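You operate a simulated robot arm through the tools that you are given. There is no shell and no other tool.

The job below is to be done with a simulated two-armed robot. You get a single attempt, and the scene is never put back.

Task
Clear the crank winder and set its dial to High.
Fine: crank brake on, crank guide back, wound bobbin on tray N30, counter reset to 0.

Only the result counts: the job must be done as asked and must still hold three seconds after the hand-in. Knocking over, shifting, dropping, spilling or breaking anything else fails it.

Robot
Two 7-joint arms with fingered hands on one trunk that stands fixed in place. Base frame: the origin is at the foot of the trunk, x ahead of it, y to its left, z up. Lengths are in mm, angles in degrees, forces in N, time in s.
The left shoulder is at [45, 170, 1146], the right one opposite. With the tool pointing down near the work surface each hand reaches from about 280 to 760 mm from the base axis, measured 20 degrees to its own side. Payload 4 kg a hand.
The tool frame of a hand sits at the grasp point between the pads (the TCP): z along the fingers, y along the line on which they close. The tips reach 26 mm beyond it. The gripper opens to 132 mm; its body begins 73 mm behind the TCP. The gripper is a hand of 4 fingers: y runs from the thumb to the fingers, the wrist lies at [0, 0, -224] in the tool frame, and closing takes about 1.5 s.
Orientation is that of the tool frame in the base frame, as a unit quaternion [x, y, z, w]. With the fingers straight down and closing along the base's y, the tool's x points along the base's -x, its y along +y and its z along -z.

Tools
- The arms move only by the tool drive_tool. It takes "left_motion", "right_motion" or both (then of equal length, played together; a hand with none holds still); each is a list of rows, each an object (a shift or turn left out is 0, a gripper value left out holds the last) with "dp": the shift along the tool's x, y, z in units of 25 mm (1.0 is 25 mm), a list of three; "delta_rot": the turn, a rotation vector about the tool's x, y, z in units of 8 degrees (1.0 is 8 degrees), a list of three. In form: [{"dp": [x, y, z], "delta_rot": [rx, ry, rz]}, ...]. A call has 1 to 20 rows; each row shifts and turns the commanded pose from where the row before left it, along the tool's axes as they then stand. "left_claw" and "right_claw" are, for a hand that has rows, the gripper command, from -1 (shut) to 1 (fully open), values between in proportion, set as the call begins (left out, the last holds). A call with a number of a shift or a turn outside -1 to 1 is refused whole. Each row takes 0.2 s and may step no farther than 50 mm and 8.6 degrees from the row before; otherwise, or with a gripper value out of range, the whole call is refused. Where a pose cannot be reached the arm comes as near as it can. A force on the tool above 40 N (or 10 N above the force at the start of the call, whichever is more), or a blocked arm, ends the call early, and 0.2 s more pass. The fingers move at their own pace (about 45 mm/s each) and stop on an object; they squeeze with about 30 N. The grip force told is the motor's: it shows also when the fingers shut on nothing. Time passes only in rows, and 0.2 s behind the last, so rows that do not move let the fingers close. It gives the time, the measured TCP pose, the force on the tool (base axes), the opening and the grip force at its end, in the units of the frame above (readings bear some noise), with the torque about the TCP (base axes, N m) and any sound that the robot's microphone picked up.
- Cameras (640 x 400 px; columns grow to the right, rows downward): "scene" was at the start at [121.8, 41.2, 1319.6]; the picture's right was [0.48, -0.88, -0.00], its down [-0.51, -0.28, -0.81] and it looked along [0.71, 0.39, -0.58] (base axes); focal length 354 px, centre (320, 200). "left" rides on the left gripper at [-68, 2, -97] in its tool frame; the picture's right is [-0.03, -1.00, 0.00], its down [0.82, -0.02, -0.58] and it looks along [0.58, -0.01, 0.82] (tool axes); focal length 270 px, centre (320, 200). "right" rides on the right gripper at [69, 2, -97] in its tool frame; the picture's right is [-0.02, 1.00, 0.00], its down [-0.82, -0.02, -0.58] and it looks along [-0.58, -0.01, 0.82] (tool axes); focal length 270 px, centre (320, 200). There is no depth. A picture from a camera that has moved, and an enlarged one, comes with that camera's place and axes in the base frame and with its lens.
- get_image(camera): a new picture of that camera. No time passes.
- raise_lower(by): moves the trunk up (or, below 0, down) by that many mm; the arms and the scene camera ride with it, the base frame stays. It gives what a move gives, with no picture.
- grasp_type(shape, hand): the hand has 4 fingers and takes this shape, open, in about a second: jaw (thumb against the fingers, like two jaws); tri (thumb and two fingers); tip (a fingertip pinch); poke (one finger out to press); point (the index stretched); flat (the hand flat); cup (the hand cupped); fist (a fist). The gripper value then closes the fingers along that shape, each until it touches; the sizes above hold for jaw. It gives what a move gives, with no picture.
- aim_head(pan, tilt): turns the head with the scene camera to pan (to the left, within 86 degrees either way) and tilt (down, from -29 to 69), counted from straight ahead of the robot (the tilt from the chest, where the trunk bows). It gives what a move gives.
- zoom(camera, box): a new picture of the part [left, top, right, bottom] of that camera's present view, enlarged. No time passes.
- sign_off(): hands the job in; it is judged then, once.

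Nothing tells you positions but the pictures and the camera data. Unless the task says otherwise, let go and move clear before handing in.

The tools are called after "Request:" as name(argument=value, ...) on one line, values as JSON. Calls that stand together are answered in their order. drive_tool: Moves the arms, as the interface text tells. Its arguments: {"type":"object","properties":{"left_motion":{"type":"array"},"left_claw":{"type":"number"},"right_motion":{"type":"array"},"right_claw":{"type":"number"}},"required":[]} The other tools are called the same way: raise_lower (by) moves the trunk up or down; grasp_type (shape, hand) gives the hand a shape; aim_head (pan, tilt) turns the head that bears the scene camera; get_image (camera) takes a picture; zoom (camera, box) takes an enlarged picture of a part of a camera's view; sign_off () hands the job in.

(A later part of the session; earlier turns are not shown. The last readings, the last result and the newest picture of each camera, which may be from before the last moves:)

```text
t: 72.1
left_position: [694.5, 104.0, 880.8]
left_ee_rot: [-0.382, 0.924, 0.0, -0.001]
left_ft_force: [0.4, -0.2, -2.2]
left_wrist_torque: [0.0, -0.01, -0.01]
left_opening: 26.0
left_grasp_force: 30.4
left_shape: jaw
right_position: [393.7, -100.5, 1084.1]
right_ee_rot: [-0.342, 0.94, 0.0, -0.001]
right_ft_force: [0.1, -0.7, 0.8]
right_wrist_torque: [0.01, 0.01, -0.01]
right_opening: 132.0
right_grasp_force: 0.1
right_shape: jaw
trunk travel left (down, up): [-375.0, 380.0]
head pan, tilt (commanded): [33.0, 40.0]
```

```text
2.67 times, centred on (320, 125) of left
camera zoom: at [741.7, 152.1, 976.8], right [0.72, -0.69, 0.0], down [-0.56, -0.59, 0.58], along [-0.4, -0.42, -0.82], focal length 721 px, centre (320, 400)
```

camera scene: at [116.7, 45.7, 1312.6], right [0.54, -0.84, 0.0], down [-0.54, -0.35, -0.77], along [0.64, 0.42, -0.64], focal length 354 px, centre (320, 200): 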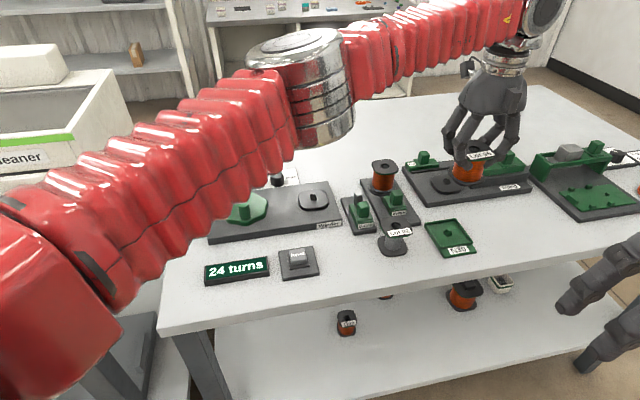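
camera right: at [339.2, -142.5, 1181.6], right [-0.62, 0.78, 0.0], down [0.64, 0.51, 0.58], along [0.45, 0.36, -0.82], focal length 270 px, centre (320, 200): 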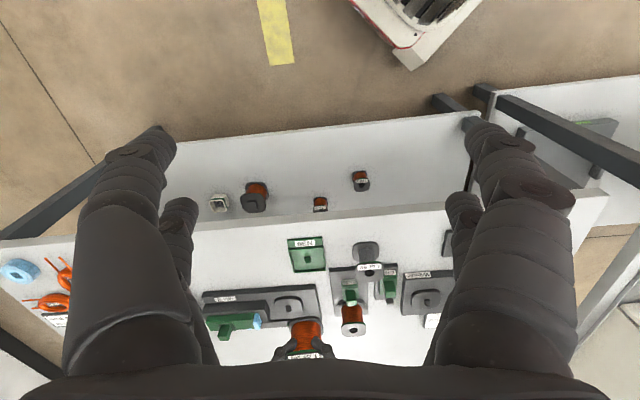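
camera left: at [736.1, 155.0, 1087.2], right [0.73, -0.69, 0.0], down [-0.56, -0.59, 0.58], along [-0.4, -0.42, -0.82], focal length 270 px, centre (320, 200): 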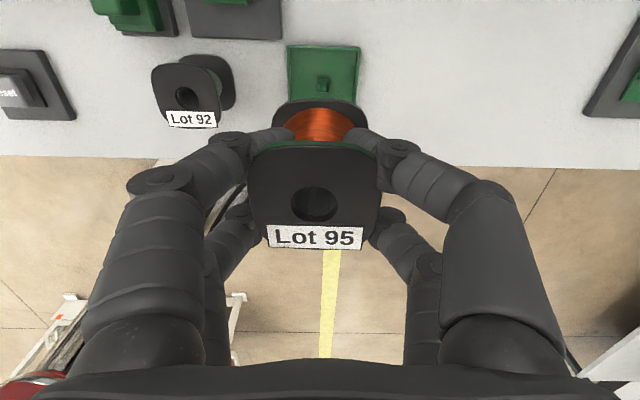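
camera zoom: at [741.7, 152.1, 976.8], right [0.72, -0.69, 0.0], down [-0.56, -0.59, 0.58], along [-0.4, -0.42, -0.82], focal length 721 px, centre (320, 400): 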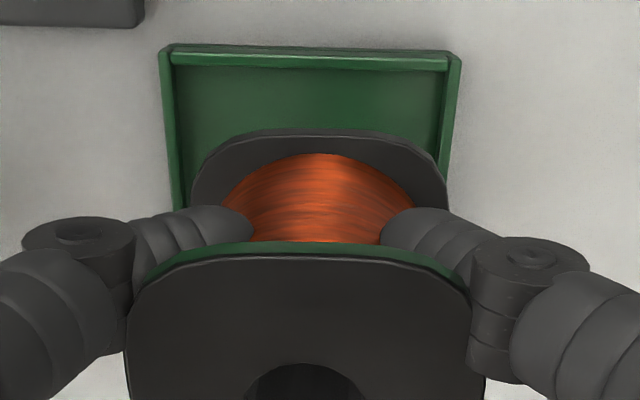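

Request:
zoom(camera="scene", box=[460, 180, 530, 240])

Request:
zoom(camera="right", box=[280, 250, 360, 320])

Request:
get_image(camera="left")

```text
6.67 times, centred on (495, 210) of scene
camera zoom: at [116.4, 45.4, 1312.7], right [0.54, -0.84, 0.0], down [-0.54, -0.35, -0.77], along [0.64, 0.42, -0.64], focal length 2359 px, centre (-847, 133)
```

zoom: 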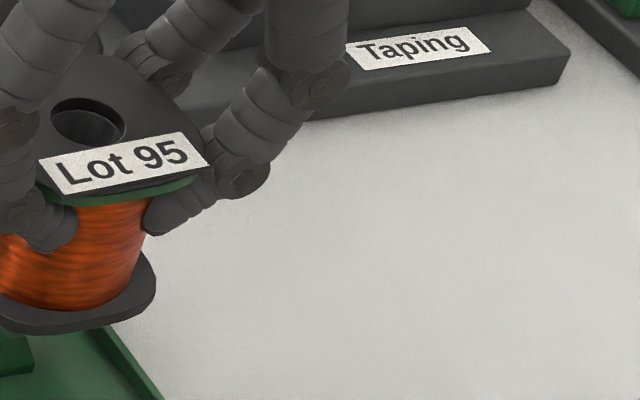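

```text
5.71 times, centred on (320, 285) of right
camera zoom: at [338.9, -142.9, 1181.7], right [-0.62, 0.78, 0.0], down [0.64, 0.51, 0.58], along [0.45, 0.36, -0.82], focal length 1544 px, centre (320, -286)
```

zoom: 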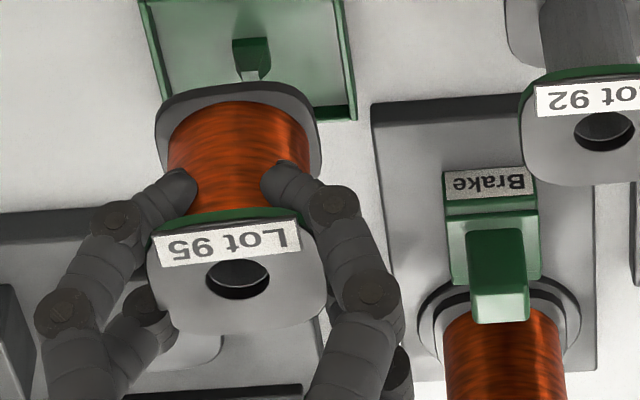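

```text
taken
camera left: at [741.7, 152.1, 976.8], right [0.72, -0.69, 0.0], down [-0.56, -0.59, 0.58], along [-0.4, -0.42, -0.82], focal length 270 px, centre (320, 200)
```

left: 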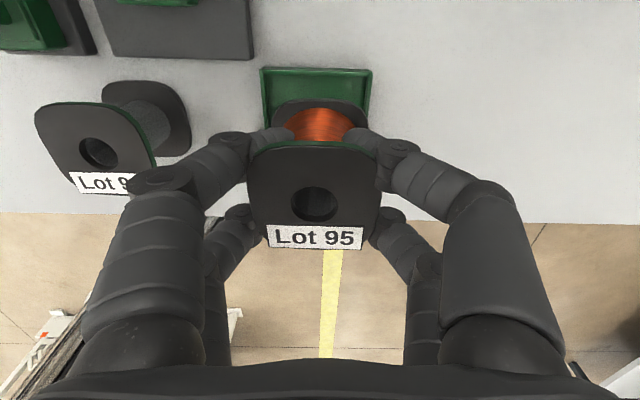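

The bobbin hangs about 3 mm too far along +u relative to the tray. I'll shift it and lower to just above the tray walls.

Request:
drive_tool(left_motion=[{"dp": [0, 0.12, 0.3]}, {"dp": [0, 0, 0.4]}, {"dp": [0, 0, 0.3]}, {}])

Request:
zoom(camera="right", box=[270, 230, 350, 300])

Request:
zoom(camera="left", box=[230, 50, 410, 200])

Request:
zoom(camera="scene", box=[410, 190, 500, 270])

```text
t: 73.1
left_position: [692.3, 106.8, 856.9]
left_ee_rot: [-0.383, 0.924, -0.001, -0.001]
left_ft_force: [0.3, -0.5, -2.3]
left_wrist_torque: [-0.03, 0.0, -0.01]
left_opening: 26.0
left_grasp_force: 29.8
left_shape: jaw
right_position: [393.1, -100.2, 1083.6]
right_ee_rot: [-0.342, 0.94, 0.0, -0.002]
right_ft_force: [0.3, -0.1, 0.4]
right_wrist_torque: [0.01, 0.0, -0.01]
right_opening: 131.8
right_grasp_force: 0.1
right_shape: jaw
trunk travel left (down, up): [-375.0, 380.0]
head pan, tilt (commanded): [33.0, 40.0]
```

```text
5.71 times, centred on (310, 265) of right
camera zoom: at [339.1, -142.9, 1181.6], right [-0.62, 0.78, 0.0], down [0.64, 0.51, 0.58], along [0.45, 0.36, -0.82], focal length 1544 px, centre (377, -171)
```

zoom: 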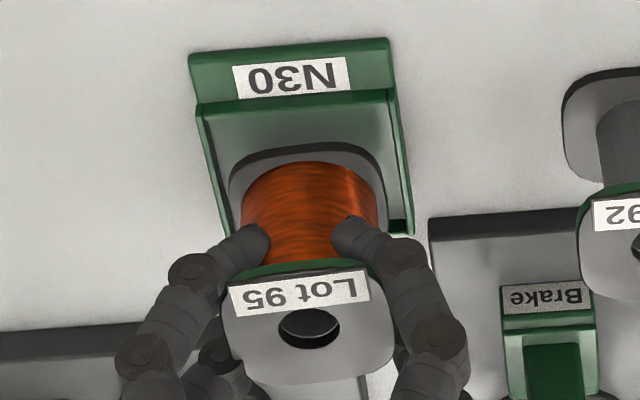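

```text
2.67 times, centred on (320, 125) of left
camera zoom: at [739.4, 154.9, 952.4], right [0.73, -0.69, 0.0], down [-0.56, -0.59, 0.58], along [-0.4, -0.42, -0.82], focal length 721 px, centre (320, 400)
```

zoom: 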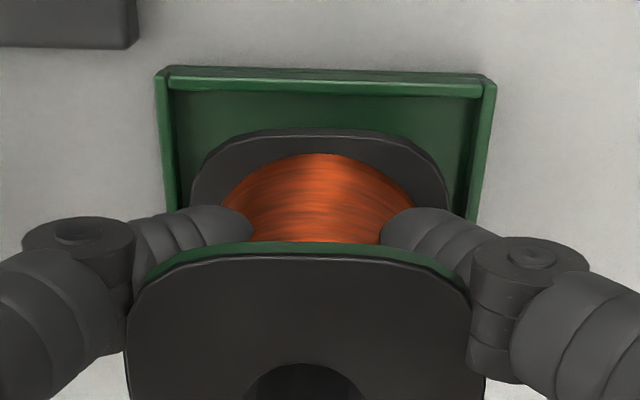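

```text
5.00 times, centred on (455, 230) of scene
camera zoom: at [116.6, 45.4, 1312.6], right [0.54, -0.84, 0.0], down [-0.54, -0.35, -0.77], along [0.64, 0.42, -0.64], focal length 1769 px, centre (-355, 50)
```

zoom: 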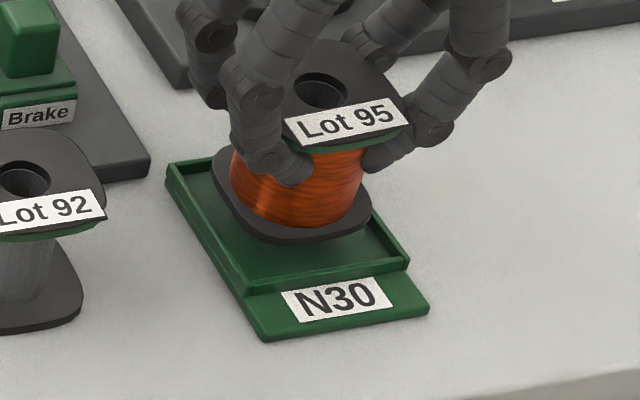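

Aligned to within about 1 mm in both axes. Lowering the last stretch in small steps while watching the force.

Request:
drive_tool(left_motion=[{"dp": [0, 0, 0.16]}, {"dp": [0, 0, 0.16]}, {"dp": [0, 0, 0.12]}])

Request:
drive_tool(left_motion=[{"dp": [0, 0, 0.1]}, {}])

Request:
zoom(camera="right", box=[270, 230, 350, 300])

Request:
zoom(camera="scene", box=[410, 190, 500, 270])

Request:
zoom(camera="left", box=[230, 50, 410, 200])

```text
t: 73.9
left_position: [692.7, 105.8, 844.7]
left_ee_rot: [-0.383, 0.924, 0.0, -0.001]
left_ft_force: [0.3, 0.4, -2.0]
left_wrist_torque: [-0.02, 0.04, -0.04]
left_opening: 25.8
left_grasp_force: 29.2
left_shape: jaw
right_position: [393.0, -101.4, 1084.6]
right_ee_rot: [-0.341, 0.94, -0.001, -0.001]
right_ft_force: [0.0, -0.2, -0.5]
right_wrist_torque: [0.0, 0.02, -0.02]
right_opening: 132.1
right_grasp_force: 0.1
right_shape: jaw
trunk travel left (down, up): [-375.0, 380.0]
head pan, tilt (commanded): [33.0, 40.0]
```

```text
t: 74.5
left_position: [692.8, 106.3, 841.7]
left_ee_rot: [-0.383, 0.924, 0.0, -0.001]
left_ft_force: [-0.1, 0.5, -2.1]
left_wrist_torque: [0.0, 0.01, -0.02]
left_opening: 25.8
left_grasp_force: 29.8
left_shape: jaw
right_position: [393.2, -101.1, 1085.0]
right_ee_rot: [-0.342, 0.94, 0.0, -0.001]
right_ft_force: [0.8, -0.1, 0.2]
right_wrist_torque: [-0.02, 0.0, 0.01]
right_opening: 132.0
right_grasp_force: 0.1
right_shape: jaw
trunk travel left (down, up): [-375.0, 380.0]
head pan, tilt (commanded): [33.0, 40.0]
```

```text
5.71 times, centred on (310, 265) of right
camera zoom: at [339.1, -142.9, 1181.6], right [-0.62, 0.78, 0.0], down [0.64, 0.51, 0.58], along [0.45, 0.36, -0.82], focal length 1544 px, centre (377, -171)
```

zoom: 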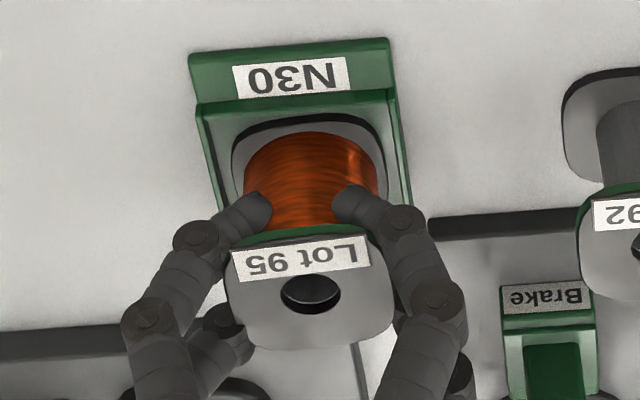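

```text
5.00 times, centred on (455, 230) of scene
camera zoom: at [116.6, 45.3, 1312.6], right [0.54, -0.84, 0.0], down [-0.54, -0.35, -0.77], along [0.64, 0.42, -0.64], focal length 1769 px, centre (-355, 50)
```

zoom: 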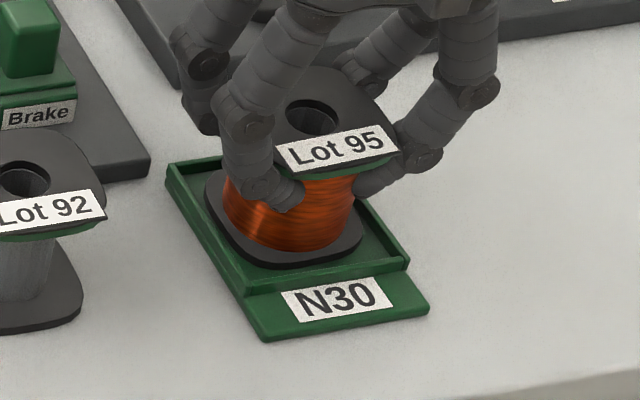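

```text
2.67 times, centred on (320, 125) of left
camera zoom: at [739.4, 154.9, 938.4], right [0.72, -0.69, 0.0], down [-0.56, -0.59, 0.58], along [-0.4, -0.42, -0.82], focal length 721 px, centre (320, 400)
```

zoom: 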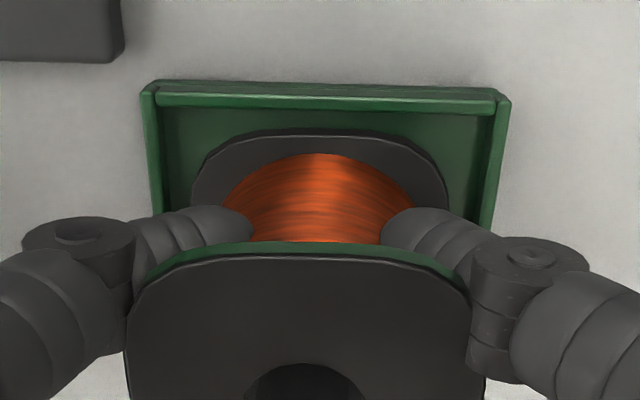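

Request:
drive_tool(left_motion=[{"dp": [0, -0.03, 0.08]}, {}])

Request:
drive_tool(left_motion=[{"dp": [0, 0, 0.08]}, {}])

Request:
drive_tool(left_motion=[{"dp": [0, 0, 0.08]}, {}])

Request:
zoom(camera="scene", box=[410, 190, 500, 270])

Request:
zoom(camera="left", box=[230, 50, 410, 200])

```text
t: 75.1
left_position: [693.1, 104.8, 841.1]
left_ee_rot: [-0.382, 0.924, 0.0, 0.0]
left_ft_force: [-0.5, 2.9, 7.9]
left_wrist_torque: [0.12, 0.36, -0.06]
left_opening: 26.1
left_grasp_force: 30.4
left_shape: jaw
right_position: [392.6, -102.1, 1084.0]
right_ee_rot: [-0.342, 0.94, 0.0, 0.001]
right_ft_force: [-0.4, -0.5, 0.5]
right_wrist_torque: [-0.01, 0.03, -0.02]
right_opening: 131.6
right_grasp_force: 0.1
right_shape: jaw
trunk travel left (down, up): [-375.0, 380.0]
head pan, tilt (commanded): [33.0, 40.0]
```

```text
t: 75.7
left_position: [691.9, 105.9, 841.1]
left_ee_rot: [-0.383, 0.924, -0.001, 0.002]
left_ft_force: [4.7, 4.4, 20.2]
left_wrist_torque: [0.26, 0.47, -0.11]
left_opening: 26.2
left_grasp_force: 30.3
left_shape: jaw
right_position: [392.7, -101.3, 1085.7]
right_ee_rot: [-0.342, 0.94, 0.0, 0.0]
right_ft_force: [-0.4, -0.3, -0.2]
right_wrist_torque: [0.0, 0.01, 0.02]
right_opening: 131.9
right_grasp_force: 0.0
right_shape: jaw
trunk travel left (down, up): [-375.0, 380.0]
head pan, tilt (commanded): [33.0, 40.0]
```

```text
t: 76.3
left_position: [693.1, 105.9, 840.6]
left_ee_rot: [-0.383, 0.924, -0.001, 0.002]
left_ft_force: [7.0, 5.6, 29.0]
left_wrist_torque: [0.33, 0.64, -0.16]
left_opening: 26.4
left_grasp_force: 30.0
left_shape: jaw
right_position: [392.1, -101.6, 1086.0]
right_ee_rot: [-0.342, 0.94, 0.0, 0.001]
right_ft_force: [0.0, -0.1, -1.0]
right_wrist_torque: [-0.02, -0.01, -0.01]
right_opening: 131.9
right_grasp_force: 0.0
right_shape: jaw
trunk travel left (down, up): [-375.0, 380.0]
head pan, tilt (commanded): [33.0, 40.0]
```

```text
5.00 times, centred on (455, 230) of scene
camera zoom: at [114.0, 45.4, 1313.0], right [0.54, -0.84, 0.0], down [-0.54, -0.35, -0.77], along [0.64, 0.42, -0.64], focal length 1769 px, centre (-355, 50)
```

zoom: 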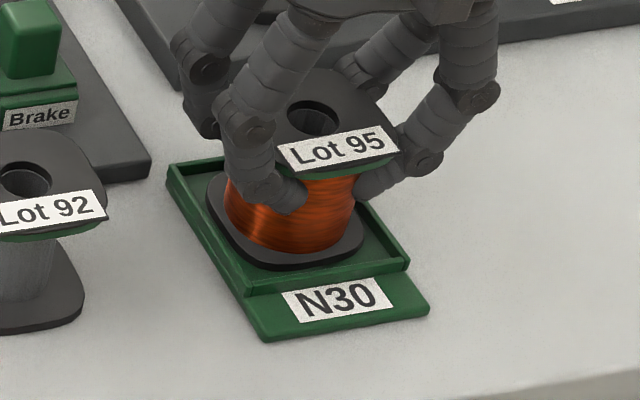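

```text
2.67 times, centred on (320, 125) of left
camera zoom: at [739.3, 154.5, 936.9], right [0.73, -0.69, 0.0], down [-0.56, -0.59, 0.57], along [-0.39, -0.42, -0.82], focal length 721 px, centre (320, 400)
```

zoom: 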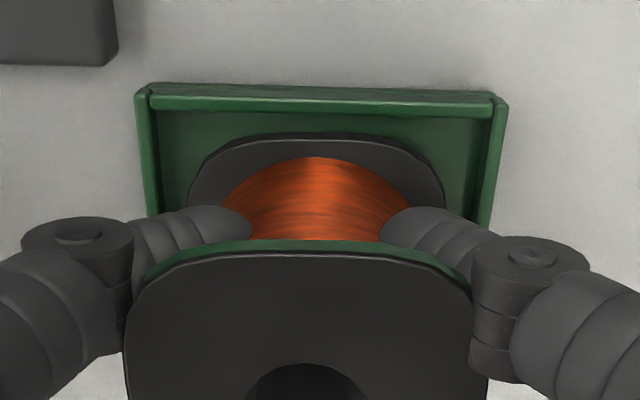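

Contact at z ≈ 841 with the flange down inside the tray walls, which matches sitting on the floor over the peg. I'll relieve the press force and then open.

Request:
drive_tool(left_motion=[{"dp": [0, 0, -0.1]}, {"dp": [0, 0, -0.07]}, {}])

Request:
drive_tool(left_motion=[{}, {}, {}, {}, {}, {}, {}], left_claw=0.25)

Request:
zoom(camera="scene", box=[410, 190, 500, 270])

Request:
zoom(camera="left", box=[200, 50, 440, 230])

Request:
zoom(camera="right", box=[270, 230, 350, 300])

```text
t: 77.1
left_position: [691.9, 105.4, 840.2]
left_ee_rot: [-0.382, 0.924, 0.0, -0.001]
left_ft_force: [0.5, 0.7, 9.9]
left_wrist_torque: [0.06, 0.36, -0.02]
left_opening: 25.9
left_grasp_force: 30.1
left_shape: jaw
right_position: [392.8, -101.0, 1084.4]
right_ee_rot: [-0.342, 0.94, 0.0, 0.0]
right_ft_force: [0.2, 0.2, -0.6]
right_wrist_torque: [-0.02, -0.02, -0.02]
right_opening: 131.9
right_grasp_force: 0.0
right_shape: jaw
trunk travel left (down, up): [-375.0, 380.0]
head pan, tilt (commanded): [33.0, 40.0]
```

```text
t: 78.7
left_position: [694.0, 104.7, 842.1]
left_ee_rot: [-0.382, 0.924, 0.0, -0.001]
left_ft_force: [0.2, 0.1, 0.7]
left_wrist_torque: [-0.02, 0.01, 0.02]
left_opening: 81.9
left_grasp_force: 0.0
left_shape: jaw
right_position: [392.8, -101.9, 1085.4]
right_ee_rot: [-0.342, 0.94, -0.001, -0.001]
right_ft_force: [-0.1, 0.0, -0.3]
right_wrist_torque: [-0.01, 0.01, 0.0]
right_opening: 131.8
right_grasp_force: 0.1
right_shape: jaw
trunk travel left (down, up): [-375.0, 380.0]
head pan, tilt (commanded): [33.0, 40.0]
```

```text
5.00 times, centred on (455, 230) of scene
camera zoom: at [116.4, 45.3, 1312.6], right [0.54, -0.84, 0.0], down [-0.54, -0.35, -0.77], along [0.64, 0.42, -0.64], focal length 1769 px, centre (-355, 50)
```

zoom: 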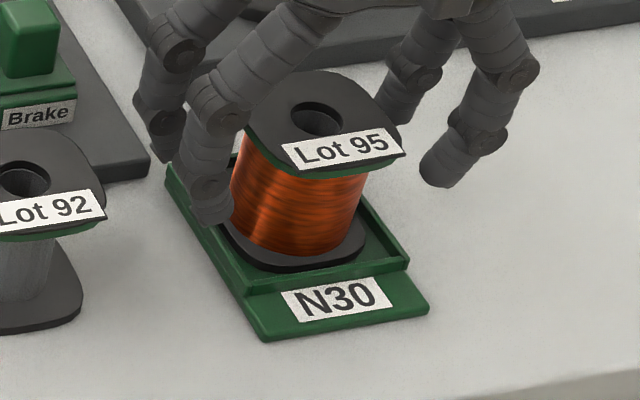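

```text
2.22 times, centred on (320, 140) of left
camera zoom: at [740.5, 154.4, 937.5], right [0.72, -0.69, 0.0], down [-0.56, -0.59, 0.58], along [-0.4, -0.42, -0.82], focal length 601 px, centre (320, 333)
```

zoom: 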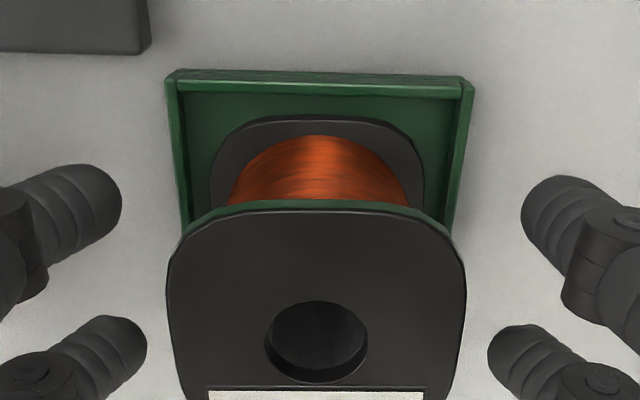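

```text
5.71 times, centred on (310, 265) of right
camera zoom: at [338.9, -143.0, 1181.6], right [-0.62, 0.78, 0.0], down [0.64, 0.51, 0.58], along [0.45, 0.36, -0.82], focal length 1544 px, centre (377, -171)
```

zoom: 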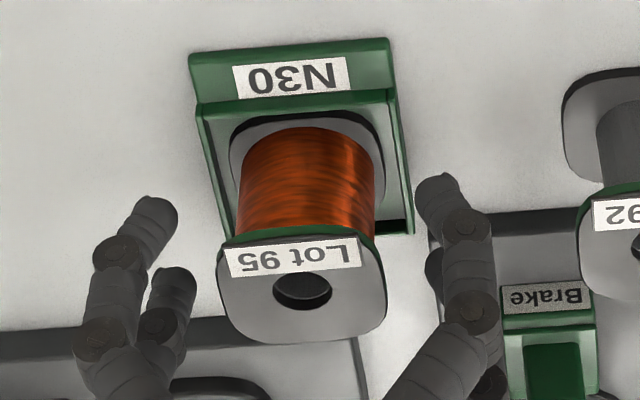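

Lot 95 stands flat inside the N30 tray. I'll lift straight up and inspect.

Request:
drive_tool(left_motion=[{"dp": [0, 0, -0.6]}, {"dp": [0, 0, -1]}, {"dp": [0, 0, -1]}, {"dp": [0, 0, -1]}, {"dp": [0, 0, -1]}, {"dp": [0, 0, -1]}])

Request:
zoom(camera="scene", box=[370, 170, 500, 270])

Request:
zoom(camera="left", box=[250, 30, 400, 150])

Request:
zoom(camera="right", box=[270, 220, 410, 310])

```text
t: 80.1
left_position: [692.6, 104.5, 981.1]
left_ee_rot: [-0.382, 0.924, -0.001, 0.0]
left_ft_force: [0.7, -0.4, 0.9]
left_wrist_torque: [0.0, -0.01, 0.01]
left_opening: 82.2
left_grasp_force: 0.0
left_shape: jaw
right_position: [392.9, -101.3, 1085.0]
right_ee_rot: [-0.342, 0.94, 0.0, 0.0]
right_ft_force: [0.1, -0.3, -0.6]
right_wrist_torque: [0.0, 0.0, 0.0]
right_opening: 132.0
right_grasp_force: 0.2
right_shape: jaw
trunk travel left (down, up): [-375.0, 380.0]
head pan, tilt (commanded): [33.0, 40.0]
```

```text
4.00 times, centred on (435, 220) of scene
camera zoom: at [115.9, 45.2, 1312.7], right [0.54, -0.84, 0.0], down [-0.54, -0.35, -0.77], along [0.64, 0.42, -0.64], focal length 1415 px, centre (-140, 120)
```

zoom: 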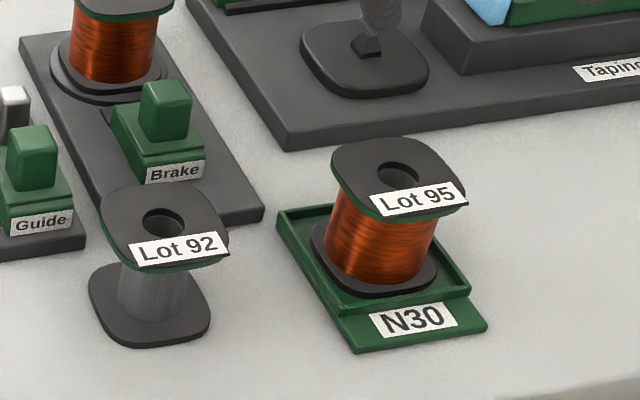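

```text
3.33 times, centred on (325, 90) of left
camera zoom: at [739.3, 154.0, 1076.7], right [0.73, -0.69, 0.0], down [-0.56, -0.59, 0.58], along [-0.4, -0.42, -0.82], focal length 901 px, centre (303, 567)
```

zoom: 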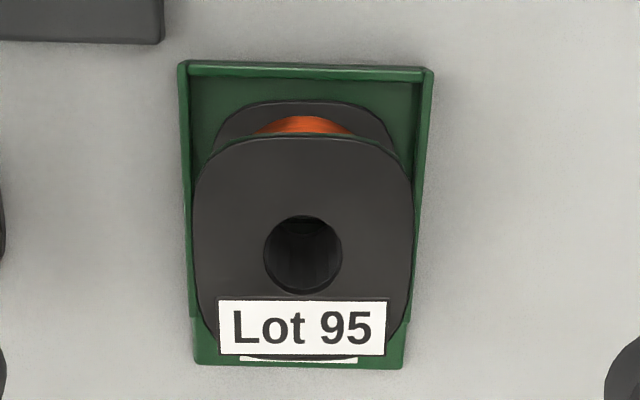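

```text
4.44 times, centred on (340, 265) of right
camera zoom: at [338.6, -143.1, 1181.8], right [-0.62, 0.78, 0.0], down [0.64, 0.51, 0.58], along [0.45, 0.36, -0.82], focal length 1201 px, centre (231, -89)
```

zoom: 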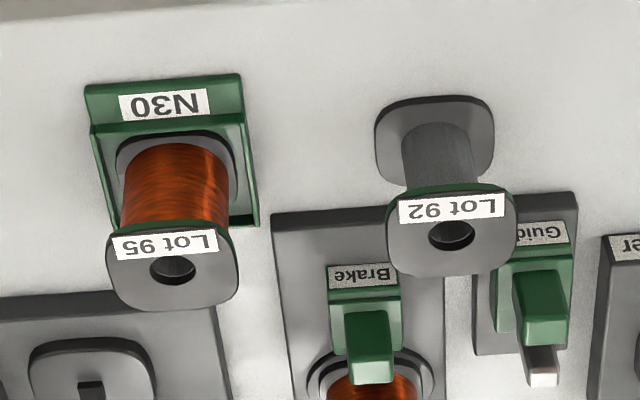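

The bobbin sits upright in N30 with everything else undisturbed. Next I'll carry the closed left hand over to the Reset button.

Request:
drive_tool(left_motion=[{"dp": [0.076, 0.97, 0]}, {"dp": [0.076, 0.97, 0]}, {"dp": [0.076, 0.97, 0]}, {"dp": [0.076, 0.97, 0]}, {"dp": [0.076, 0.97, 0]}, {"dp": [0.076, 0.97, 0]}, {"dp": [0.076, 0.97, 0]}, {"dp": [0.076, 0.97, 0]}, {"dp": [0.076, 0.97, 0]}, {"dp": [0.076, 0.97, 0]}, {"dp": [0.076, 0.97, 0]}, {"dp": [0.076, 0.97, 0]}, {"dp": [0.076, 0.97, 0]}, {}], left_claw=-1)

Request:
get_image(camera="left")

Request:
get_image(camera="scene")

```text
t: 83.1
left_position: [455.0, 310.9, 982.3]
left_ee_rot: [-0.383, 0.924, 0.0, -0.001]
left_ft_force: [1.0, 1.4, -1.0]
left_wrist_torque: [0.0, 0.01, 0.01]
left_opening: 0.0
left_grasp_force: 30.1
left_shape: jaw
right_position: [393.5, -102.2, 1084.8]
right_ee_rot: [-0.342, 0.94, 0.001, -0.001]
right_ft_force: [0.5, 0.4, 0.2]
right_wrist_torque: [-0.01, -0.02, 0.0]
right_opening: 131.9
right_grasp_force: 0.1
right_shape: jaw
trunk travel left (down, up): [-375.0, 380.0]
head pan, tilt (commanded): [33.0, 40.0]
```

```text
taken
camera left: at [501.0, 359.0, 1078.2], right [0.72, -0.69, 0.0], down [-0.56, -0.59, 0.58], along [-0.4, -0.42, -0.82], focal length 270 px, centre (320, 200)
```

left: 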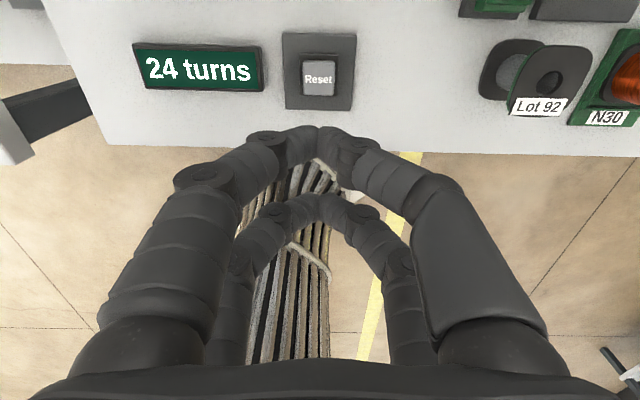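

```text
taken
camera scene: at [116.4, 45.2, 1312.6], right [0.54, -0.84, 0.0], down [-0.54, -0.35, -0.77], along [0.64, 0.42, -0.64], focal length 354 px, centre (320, 200)
```

scene: 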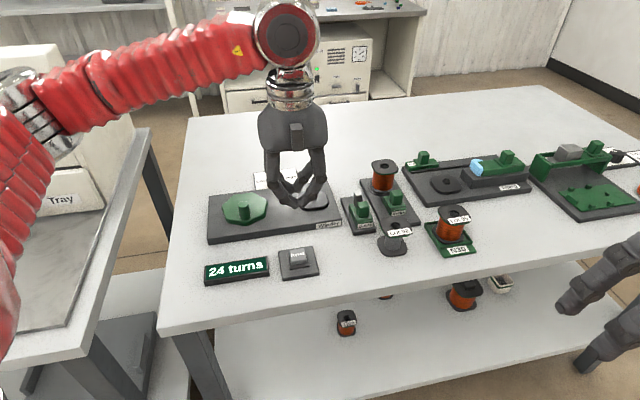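

Request:
zoom(camera="left", box=[260, 20, 380, 120])

```text
4.00 times, centred on (320, 70) of left
camera zoom: at [501.0, 359.0, 1078.2], right [0.72, -0.69, 0.0], down [-0.56, -0.59, 0.58], along [-0.4, -0.42, -0.82], focal length 1081 px, centre (320, 720)
```

zoom: 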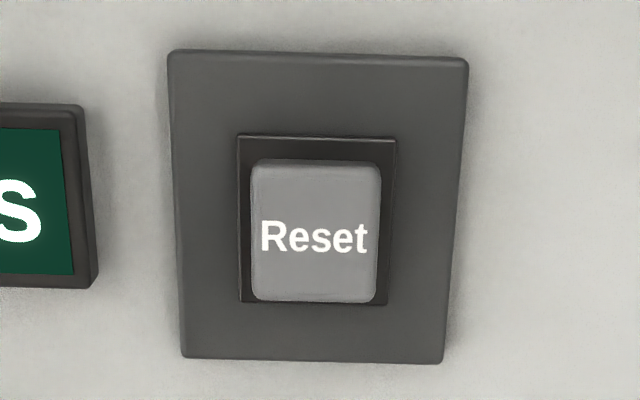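

Request:
drive_tool(left_motion=[{"dp": [0.14, 0.1, 1]}, {"dp": [0, 0, 1]}, {"dp": [0, 0, 1]}, {"dp": [0, 0, 1]}, {"dp": [0, 0, 1]}, {"dp": [0, 0, 0.3]}, {}])

Request:
zoom(camera="left", box=[220, 60, 420, 220])

Request:
zoom(camera="scene", box=[230, 180, 350, 300])

```text
t: 84.7
left_position: [448.2, 310.2, 848.0]
left_ee_rot: [-0.382, 0.924, 0.0, -0.001]
left_ft_force: [-0.5, 0.0, 0.2]
left_wrist_torque: [0.0, -0.02, -0.01]
left_opening: 0.0
left_grasp_force: 30.6
left_shape: jaw
right_position: [393.5, -101.8, 1085.1]
right_ee_rot: [-0.342, 0.94, 0.0, 0.0]
right_ft_force: [-0.2, 0.2, 0.1]
right_wrist_torque: [0.02, 0.0, 0.01]
right_opening: 132.1
right_grasp_force: 0.0
right_shape: jaw
trunk travel left (down, up): [-375.0, 380.0]
head pan, tilt (commanded): [33.0, 40.0]
```

```text
2.50 times, centred on (320, 140) of left
camera zoom: at [495.4, 358.0, 944.3], right [0.72, -0.69, 0.0], down [-0.56, -0.59, 0.58], along [-0.4, -0.42, -0.82], focal length 676 px, centre (320, 350)
```

zoom: 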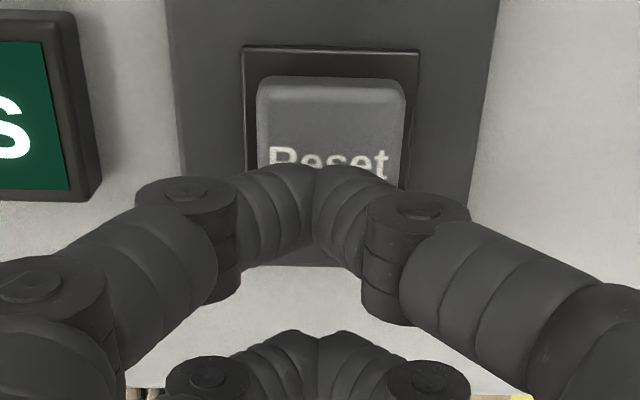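

```text
3.33 times, centred on (290, 240) of scene
camera zoom: at [116.0, 45.3, 1312.7], right [0.54, -0.84, 0.0], down [-0.54, -0.35, -0.77], along [0.64, 0.42, -0.64], focal length 1179 px, centre (420, 67)
```

zoom: 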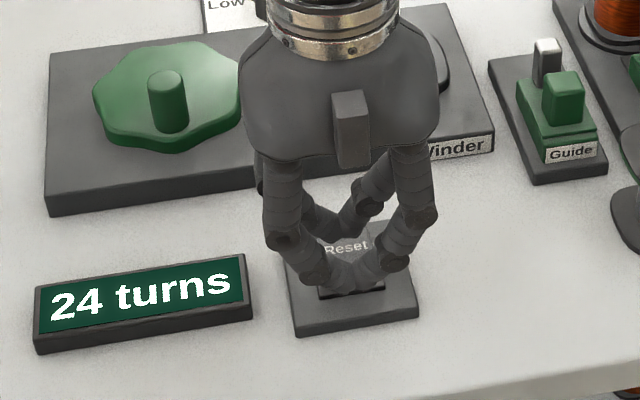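

The tip pair is over the button's centre. Pressing down in small steps.

Request:
drive_tool(left_motion=[{"dp": [0, -0.08, 0.2]}, {"dp": [0, 0, 0.2]}, {"dp": [0, 0, 0.12]}])

Request:
drive_tool(left_motion=[{"dp": [0, 0, 0.12]}, {}])

Request:
zoom(camera="scene", box=[200, 200, 340, 300])

```text
t: 85.5
left_position: [449.9, 308.3, 836.0]
left_ee_rot: [-0.382, 0.924, 0.0, 0.0]
left_ft_force: [-0.5, 0.7, 0.5]
left_wrist_torque: [0.01, 0.01, -0.02]
left_opening: 0.0
left_grasp_force: 29.3
left_shape: jaw
right_position: [393.0, -101.3, 1085.3]
right_ee_rot: [-0.342, 0.94, 0.0, 0.0]
right_ft_force: [0.4, 0.5, -1.1]
right_wrist_torque: [0.01, -0.03, -0.02]
right_opening: 131.7
right_grasp_force: 0.2
right_shape: jaw
trunk travel left (down, up): [-375.0, 380.0]
head pan, tilt (commanded): [33.0, 40.0]
```

```text
t: 86.1
left_position: [449.8, 309.5, 832.8]
left_ee_rot: [-0.383, 0.924, 0.001, 0.0]
left_ft_force: [-1.4, -0.5, 2.1]
left_wrist_torque: [0.05, 0.0, 0.01]
left_opening: 0.0
left_grasp_force: 30.0
left_shape: jaw
right_position: [393.5, -100.0, 1084.8]
right_ee_rot: [-0.342, 0.94, -0.001, 0.0]
right_ft_force: [-0.6, -0.4, 0.6]
right_wrist_torque: [0.0, -0.02, 0.02]
right_opening: 132.0
right_grasp_force: 0.1
right_shape: jaw
trunk travel left (down, up): [-375.0, 380.0]
head pan, tilt (commanded): [33.0, 40.0]
heard: click
```

```text
4.00 times, centred on (270, 250) of scene
camera zoom: at [115.7, 45.3, 1312.7], right [0.54, -0.84, 0.0], down [-0.54, -0.35, -0.77], along [0.64, 0.42, -0.64], focal length 1415 px, centre (520, 0)
```

zoom: 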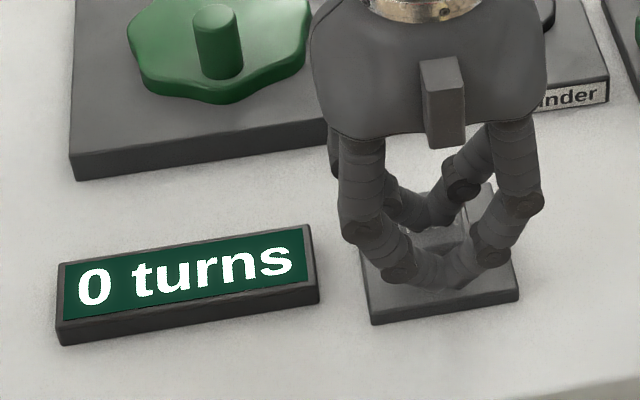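

Click heard and the counter reads 0 turns. I'll lift clear and lower the trunk a little so the left arm can comfortably reach the dial.

Request:
drive_tool(left_motion=[{"dp": [0, 0, -0.6]}, {"dp": [0, 0, -1]}, {"dp": [0, 0, -1]}, {"dp": [0, 0, -1]}, {"dp": [0, 0, -1]}, {"dp": [0, 0, -1]}, {"dp": [0, 0, -1]}, {"dp": [0, 0, -1]}, {"dp": [0, 0, -1]}])

Request:
zoom(camera="scene", box=[180, 150, 340, 300])

Request:
raise_lower(by=-80)

```text
t: 88.1
left_position: [451.6, 308.8, 1047.1]
left_ee_rot: [-0.383, 0.924, 0.001, 0.0]
left_ft_force: [0.8, -1.0, 0.9]
left_wrist_torque: [-0.02, -0.02, 0.01]
left_opening: 0.0
left_grasp_force: 29.5
left_shape: jaw
right_position: [393.0, -101.3, 1084.8]
right_ee_rot: [-0.342, 0.94, 0.0, 0.0]
right_ft_force: [0.3, 0.7, -0.2]
right_wrist_torque: [0.0, -0.03, 0.0]
right_opening: 131.9
right_grasp_force: 0.1
right_shape: jaw
trunk travel left (down, up): [-375.0, 380.0]
head pan, tilt (commanded): [33.0, 40.0]
```

```text
2.67 times, centred on (260, 225) of scene
camera zoom: at [115.8, 45.1, 1312.7], right [0.54, -0.84, 0.0], down [-0.54, -0.35, -0.77], along [0.64, 0.42, -0.64], focal length 944 px, centre (480, 133)
```

zoom: 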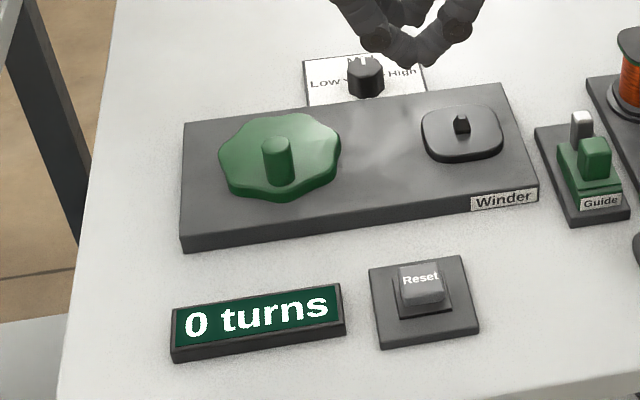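

```text
t: 89.3
left_position: [449.7, 308.3, 968.9]
left_ee_rot: [-0.383, 0.924, 0.0, 0.0]
left_ft_force: [0.5, -0.2, -0.6]
left_wrist_torque: [0.03, -0.02, 0.01]
left_opening: 0.2
left_grasp_force: 30.0
left_shape: jaw
right_position: [391.8, -99.7, 1004.5]
right_ee_rot: [-0.341, 0.94, 0.0, 0.0]
right_ft_force: [-0.6, -0.4, 1.0]
right_wrist_torque: [0.01, -0.02, 0.0]
right_opening: 131.8
right_grasp_force: 0.0
right_shape: jaw
trunk travel left (down, up): [-295.0, 460.0]
head pan, tilt (commanded): [33.0, 40.0]
```

Request:
drive_tool(left_motion=[{"dp": [-0.967, 0.031, 0]}, {"dp": [-0.967, 0.031, 0]}, {"dp": [-0.967, 0.031, 0]}, {"dp": [-0.967, 0.031, 0]}, {"dp": [-0.967, 0.031, 0]}, {"dp": [-0.967, 0.031, 0]}, {"dp": [-0.967, 0.031, 0]}, {"dp": [-0.967, 0.031, 0]}, {"dp": [-0.967, 0.031, 0]}, {"dp": [-0.967, 0.031, 0]}, {"dp": [-0.967, 0.031, 0]}, {}], left_claw=0)

Request:
get_image(camera="left")

Request:
get_image(camera="scene")

```text
t: 91.9
left_position: [631.8, 504.8, 967.7]
left_ee_rot: [-0.383, 0.924, 0.0, 0.001]
left_ft_force: [0.0, -1.0, 0.7]
left_wrist_torque: [0.02, 0.01, -0.01]
left_opening: 65.7
left_grasp_force: 0.2
left_shape: jaw
right_position: [393.1, -100.3, 1003.5]
right_ee_rot: [-0.342, 0.94, 0.0, 0.0]
right_ft_force: [0.2, 0.1, 1.2]
right_wrist_torque: [-0.01, -0.01, 0.01]
right_opening: 132.0
right_grasp_force: 0.1
right_shape: jaw
trunk travel left (down, up): [-295.0, 460.0]
head pan, tilt (commanded): [33.0, 40.0]
```

```text
taken
camera left: at [678.8, 553.5, 1064.1], right [0.72, -0.69, 0.0], down [-0.56, -0.59, 0.58], along [-0.4, -0.42, -0.82], focal length 270 px, centre (320, 200)
```

left: 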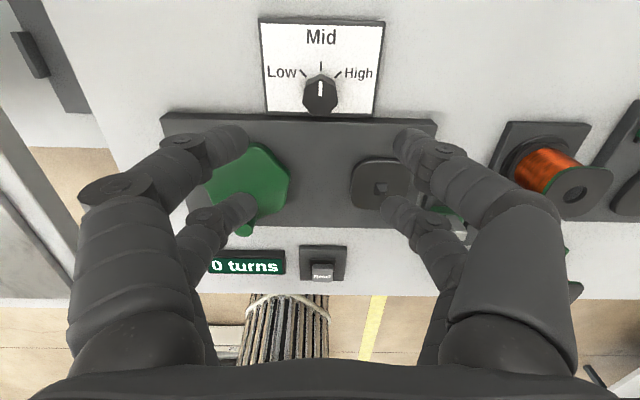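

```text
taken
camera scene: at [140.6, 45.4, 1231.2], right [0.54, -0.84, 0.0], down [-0.54, -0.35, -0.77], along [0.64, 0.42, -0.64], focal length 354 px, centre (320, 200)
```

scene: 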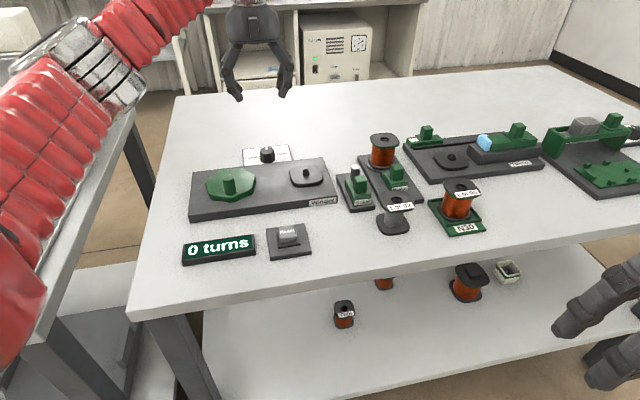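

Request:
zoom(camera="left", box=[250, 10, 400, 130])

Request:
zoom(camera="scene", box=[230, 130, 310, 190])

```text
3.33 times, centred on (325, 70) of left
camera zoom: at [678.8, 553.5, 1064.1], right [0.72, -0.69, 0.0], down [-0.56, -0.59, 0.58], along [-0.4, -0.42, -0.82], focal length 901 px, centre (303, 633)
```

zoom: 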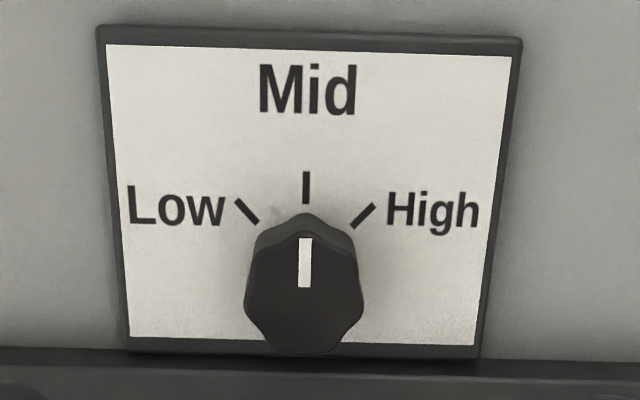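

```text
6.67 times, centred on (270, 160) of scene
camera zoom: at [140.6, 45.4, 1231.2], right [0.54, -0.84, 0.0], down [-0.54, -0.35, -0.77], along [0.64, 0.42, -0.64], focal length 2359 px, centre (653, 467)
```

zoom: 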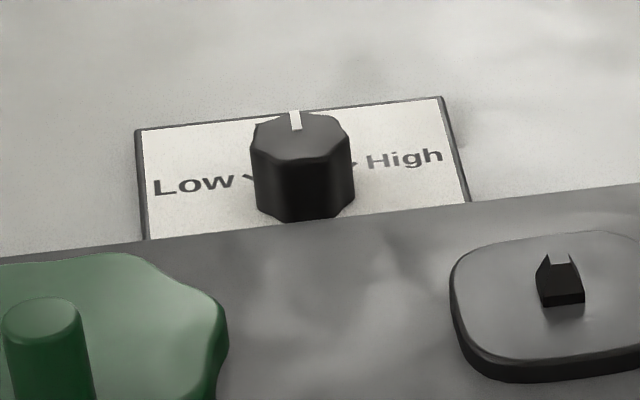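

The left camera clearly shows the dial: Mid now, with the High tick about 48° clockwise. The winder body is close in front of the knob, so I'll pinch it side-to-side with the near finger pair, starting 24° counter-clockwise, and first check that the reach holds.

Request:
drive_tool(left_motion=[{"dp": [-0.42, 0.16, 0.4], "delta_rot": [0, 0, 0]}, {"dp": [-0.41, 0.16, 0.4], "delta_rot": [0, 0, -1]}, {"dp": [0, 0, 0.8], "delta_rot": [0, 0, -1]}, {"dp": [0, 0, 0.8], "delta_rot": [0, 0, -1]}, {"dp": [0, 0, 0.8]}, {}])

Request:
get_image(camera="left")

Request:
zoom(camera="left", box=[240, 60, 420, 220])

```text
t: 93.3
left_position: [641.9, 524.1, 887.3]
left_ee_rot: [-0.566, 0.824, -0.001, 0.0]
left_ft_force: [-0.5, 1.0, -0.2]
left_wrist_torque: [-0.02, 0.02, -0.01]
left_opening: 65.3
left_grasp_force: 0.1
left_shape: jaw
right_position: [392.9, -99.3, 1005.5]
right_ee_rot: [-0.341, 0.94, 0.0, -0.001]
right_ft_force: [-0.2, 0.8, 0.6]
right_wrist_torque: [0.03, 0.01, -0.02]
right_opening: 131.9
right_grasp_force: 0.1
right_shape: jaw
trunk travel left (down, up): [-295.0, 460.0]
head pan, tilt (commanded): [33.0, 40.0]
```

```text
taken
camera left: at [663.7, 587.2, 983.6], right [0.94, -0.33, 0.0], down [-0.27, -0.77, 0.58], along [-0.19, -0.54, -0.82], focal length 270 px, centre (320, 200)
```

left: 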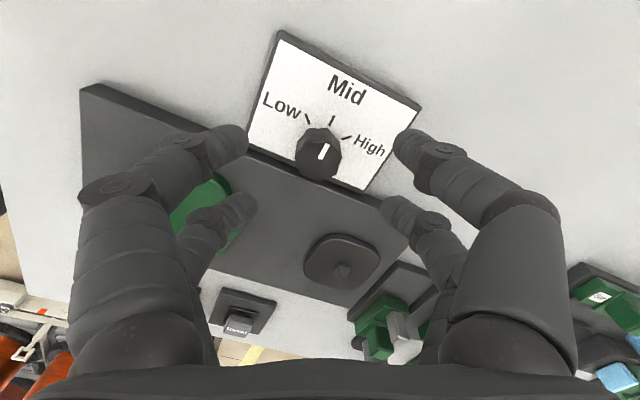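

```text
2.50 times, centred on (330, 140) of left
camera zoom: at [663.7, 587.2, 983.6], right [0.94, -0.33, 0.0], down [-0.27, -0.77, 0.58], along [-0.19, -0.54, -0.82], focal length 676 px, centre (295, 350)
```

zoom: 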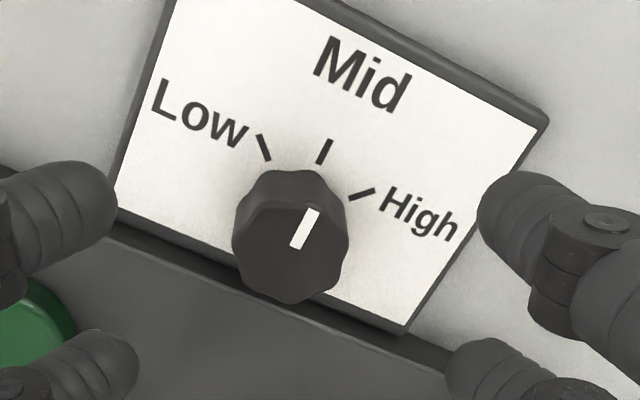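

The arm reaches this pose exactly. I'll narrow the opening, fine-tune over the knob, and descend.

Request:
drive_tool(left_motion=[{"dp": [-0.13, 0.07, 0.4]}, {"dp": [0, 0, 0.6]}, {"dp": [0, 0, 0.6]}, {}], left_claw=-0.36)

Request:
zoom(camera="left", box=[220, 90, 420, 250])

Request:
zoom(camera="scene", box=[210, 90, 330, 190])

```text
t: 94.3
left_position: [641.5, 527.8, 846.3]
left_ee_rot: [-0.567, 0.824, 0.001, 0.0]
left_ft_force: [0.8, 0.0, 0.6]
left_wrist_torque: [-0.02, 0.01, 0.02]
left_opening: 42.8
left_grasp_force: 0.0
left_shape: jaw
right_position: [393.8, -100.7, 1003.5]
right_ee_rot: [-0.342, 0.94, -0.001, -0.001]
right_ft_force: [0.2, -0.3, -0.6]
right_wrist_torque: [0.02, -0.04, -0.02]
right_opening: 131.8
right_grasp_force: 0.0
right_shape: jaw
trunk travel left (down, up): [-295.0, 460.0]
head pan, tilt (commanded): [33.0, 40.0]
```

```text
2.50 times, centred on (320, 170) of left
camera zoom: at [663.8, 591.2, 942.7], right [0.94, -0.33, 0.0], down [-0.27, -0.77, 0.58], along [-0.19, -0.54, -0.82], focal length 676 px, centre (320, 275)
```

zoom: 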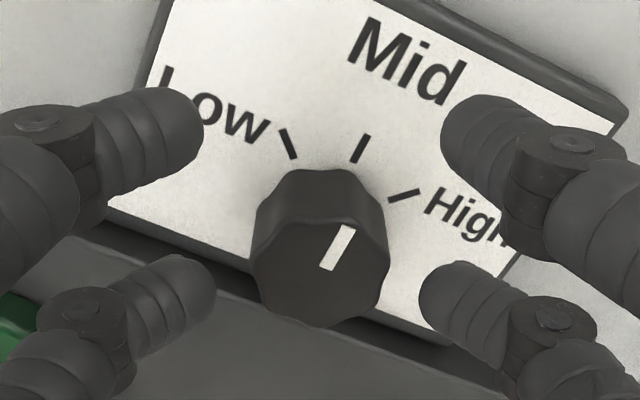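

```text
4.00 times, centred on (270, 140) of scene
camera zoom: at [140.6, 45.3, 1231.2], right [0.54, -0.84, 0.0], down [-0.54, -0.35, -0.77], along [0.64, 0.42, -0.64], focal length 1415 px, centre (520, 440)
```

zoom: 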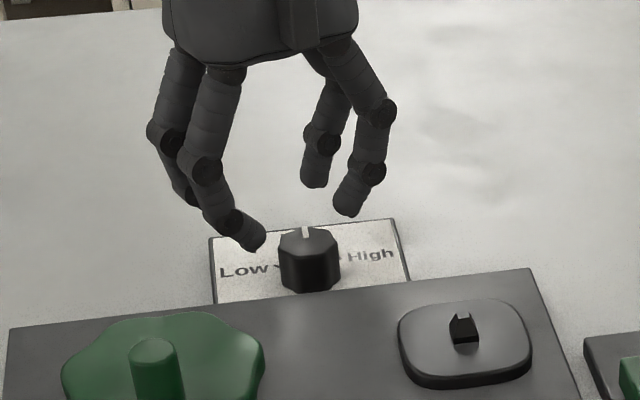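

Request:
drive_tool(left_motion=[{"dp": [0.06, 0, 0.4]}, {"dp": [0, 0, 0.35]}, {"dp": [0, 0, 0.2]}, {}])

Request:
zoom(camera="left", box=[220, 90, 420, 250])

Request:
zoom(camera="scene", box=[210, 100, 330, 200])

```text
t: 95.3
left_position: [640.4, 526.3, 824.3]
left_ee_rot: [-0.567, 0.824, 0.0, 0.0]
left_ft_force: [0.0, -0.1, 0.7]
left_wrist_torque: [0.03, -0.01, 0.01]
left_opening: 42.3
left_grasp_force: 0.1
left_shape: jaw
right_position: [393.3, -99.7, 1004.8]
right_ee_rot: [-0.342, 0.94, 0.0, -0.001]
right_ft_force: [0.1, -0.3, 0.0]
right_wrist_torque: [0.0, -0.02, -0.01]
right_opening: 132.0
right_grasp_force: 0.0
right_shape: jaw
trunk travel left (down, up): [-295.0, 460.0]
head pan, tilt (commanded): [33.0, 40.0]
```

```text
2.50 times, centred on (320, 170) of left
camera zoom: at [663.0, 589.7, 919.4], right [0.94, -0.33, 0.0], down [-0.27, -0.77, 0.58], along [-0.19, -0.54, -0.82], focal length 676 px, centre (320, 275)
```

zoom: 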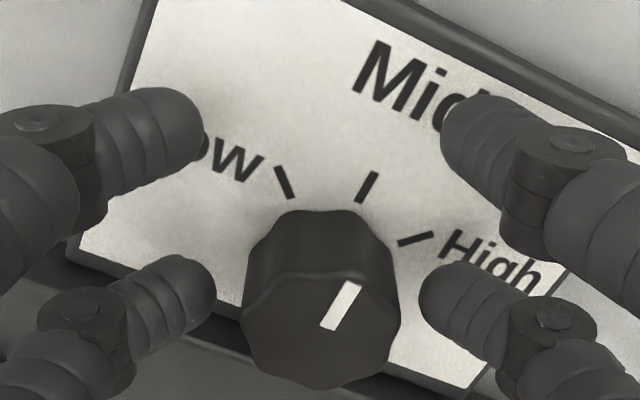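

```text
4.00 times, centred on (270, 150) of scene
camera zoom: at [140.7, 45.3, 1231.2], right [0.54, -0.84, 0.0], down [-0.54, -0.35, -0.77], along [0.64, 0.42, -0.64], focal length 1415 px, centre (520, 400)
```

zoom: 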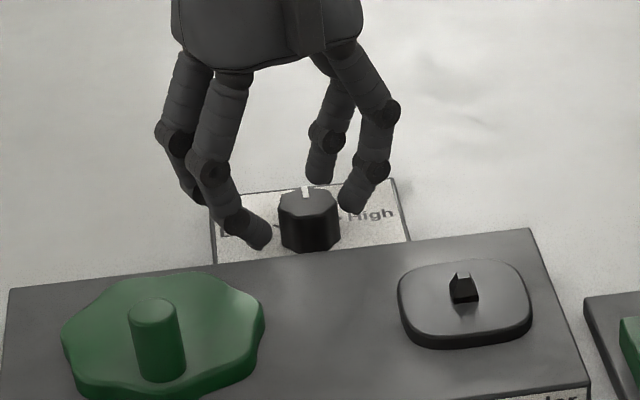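

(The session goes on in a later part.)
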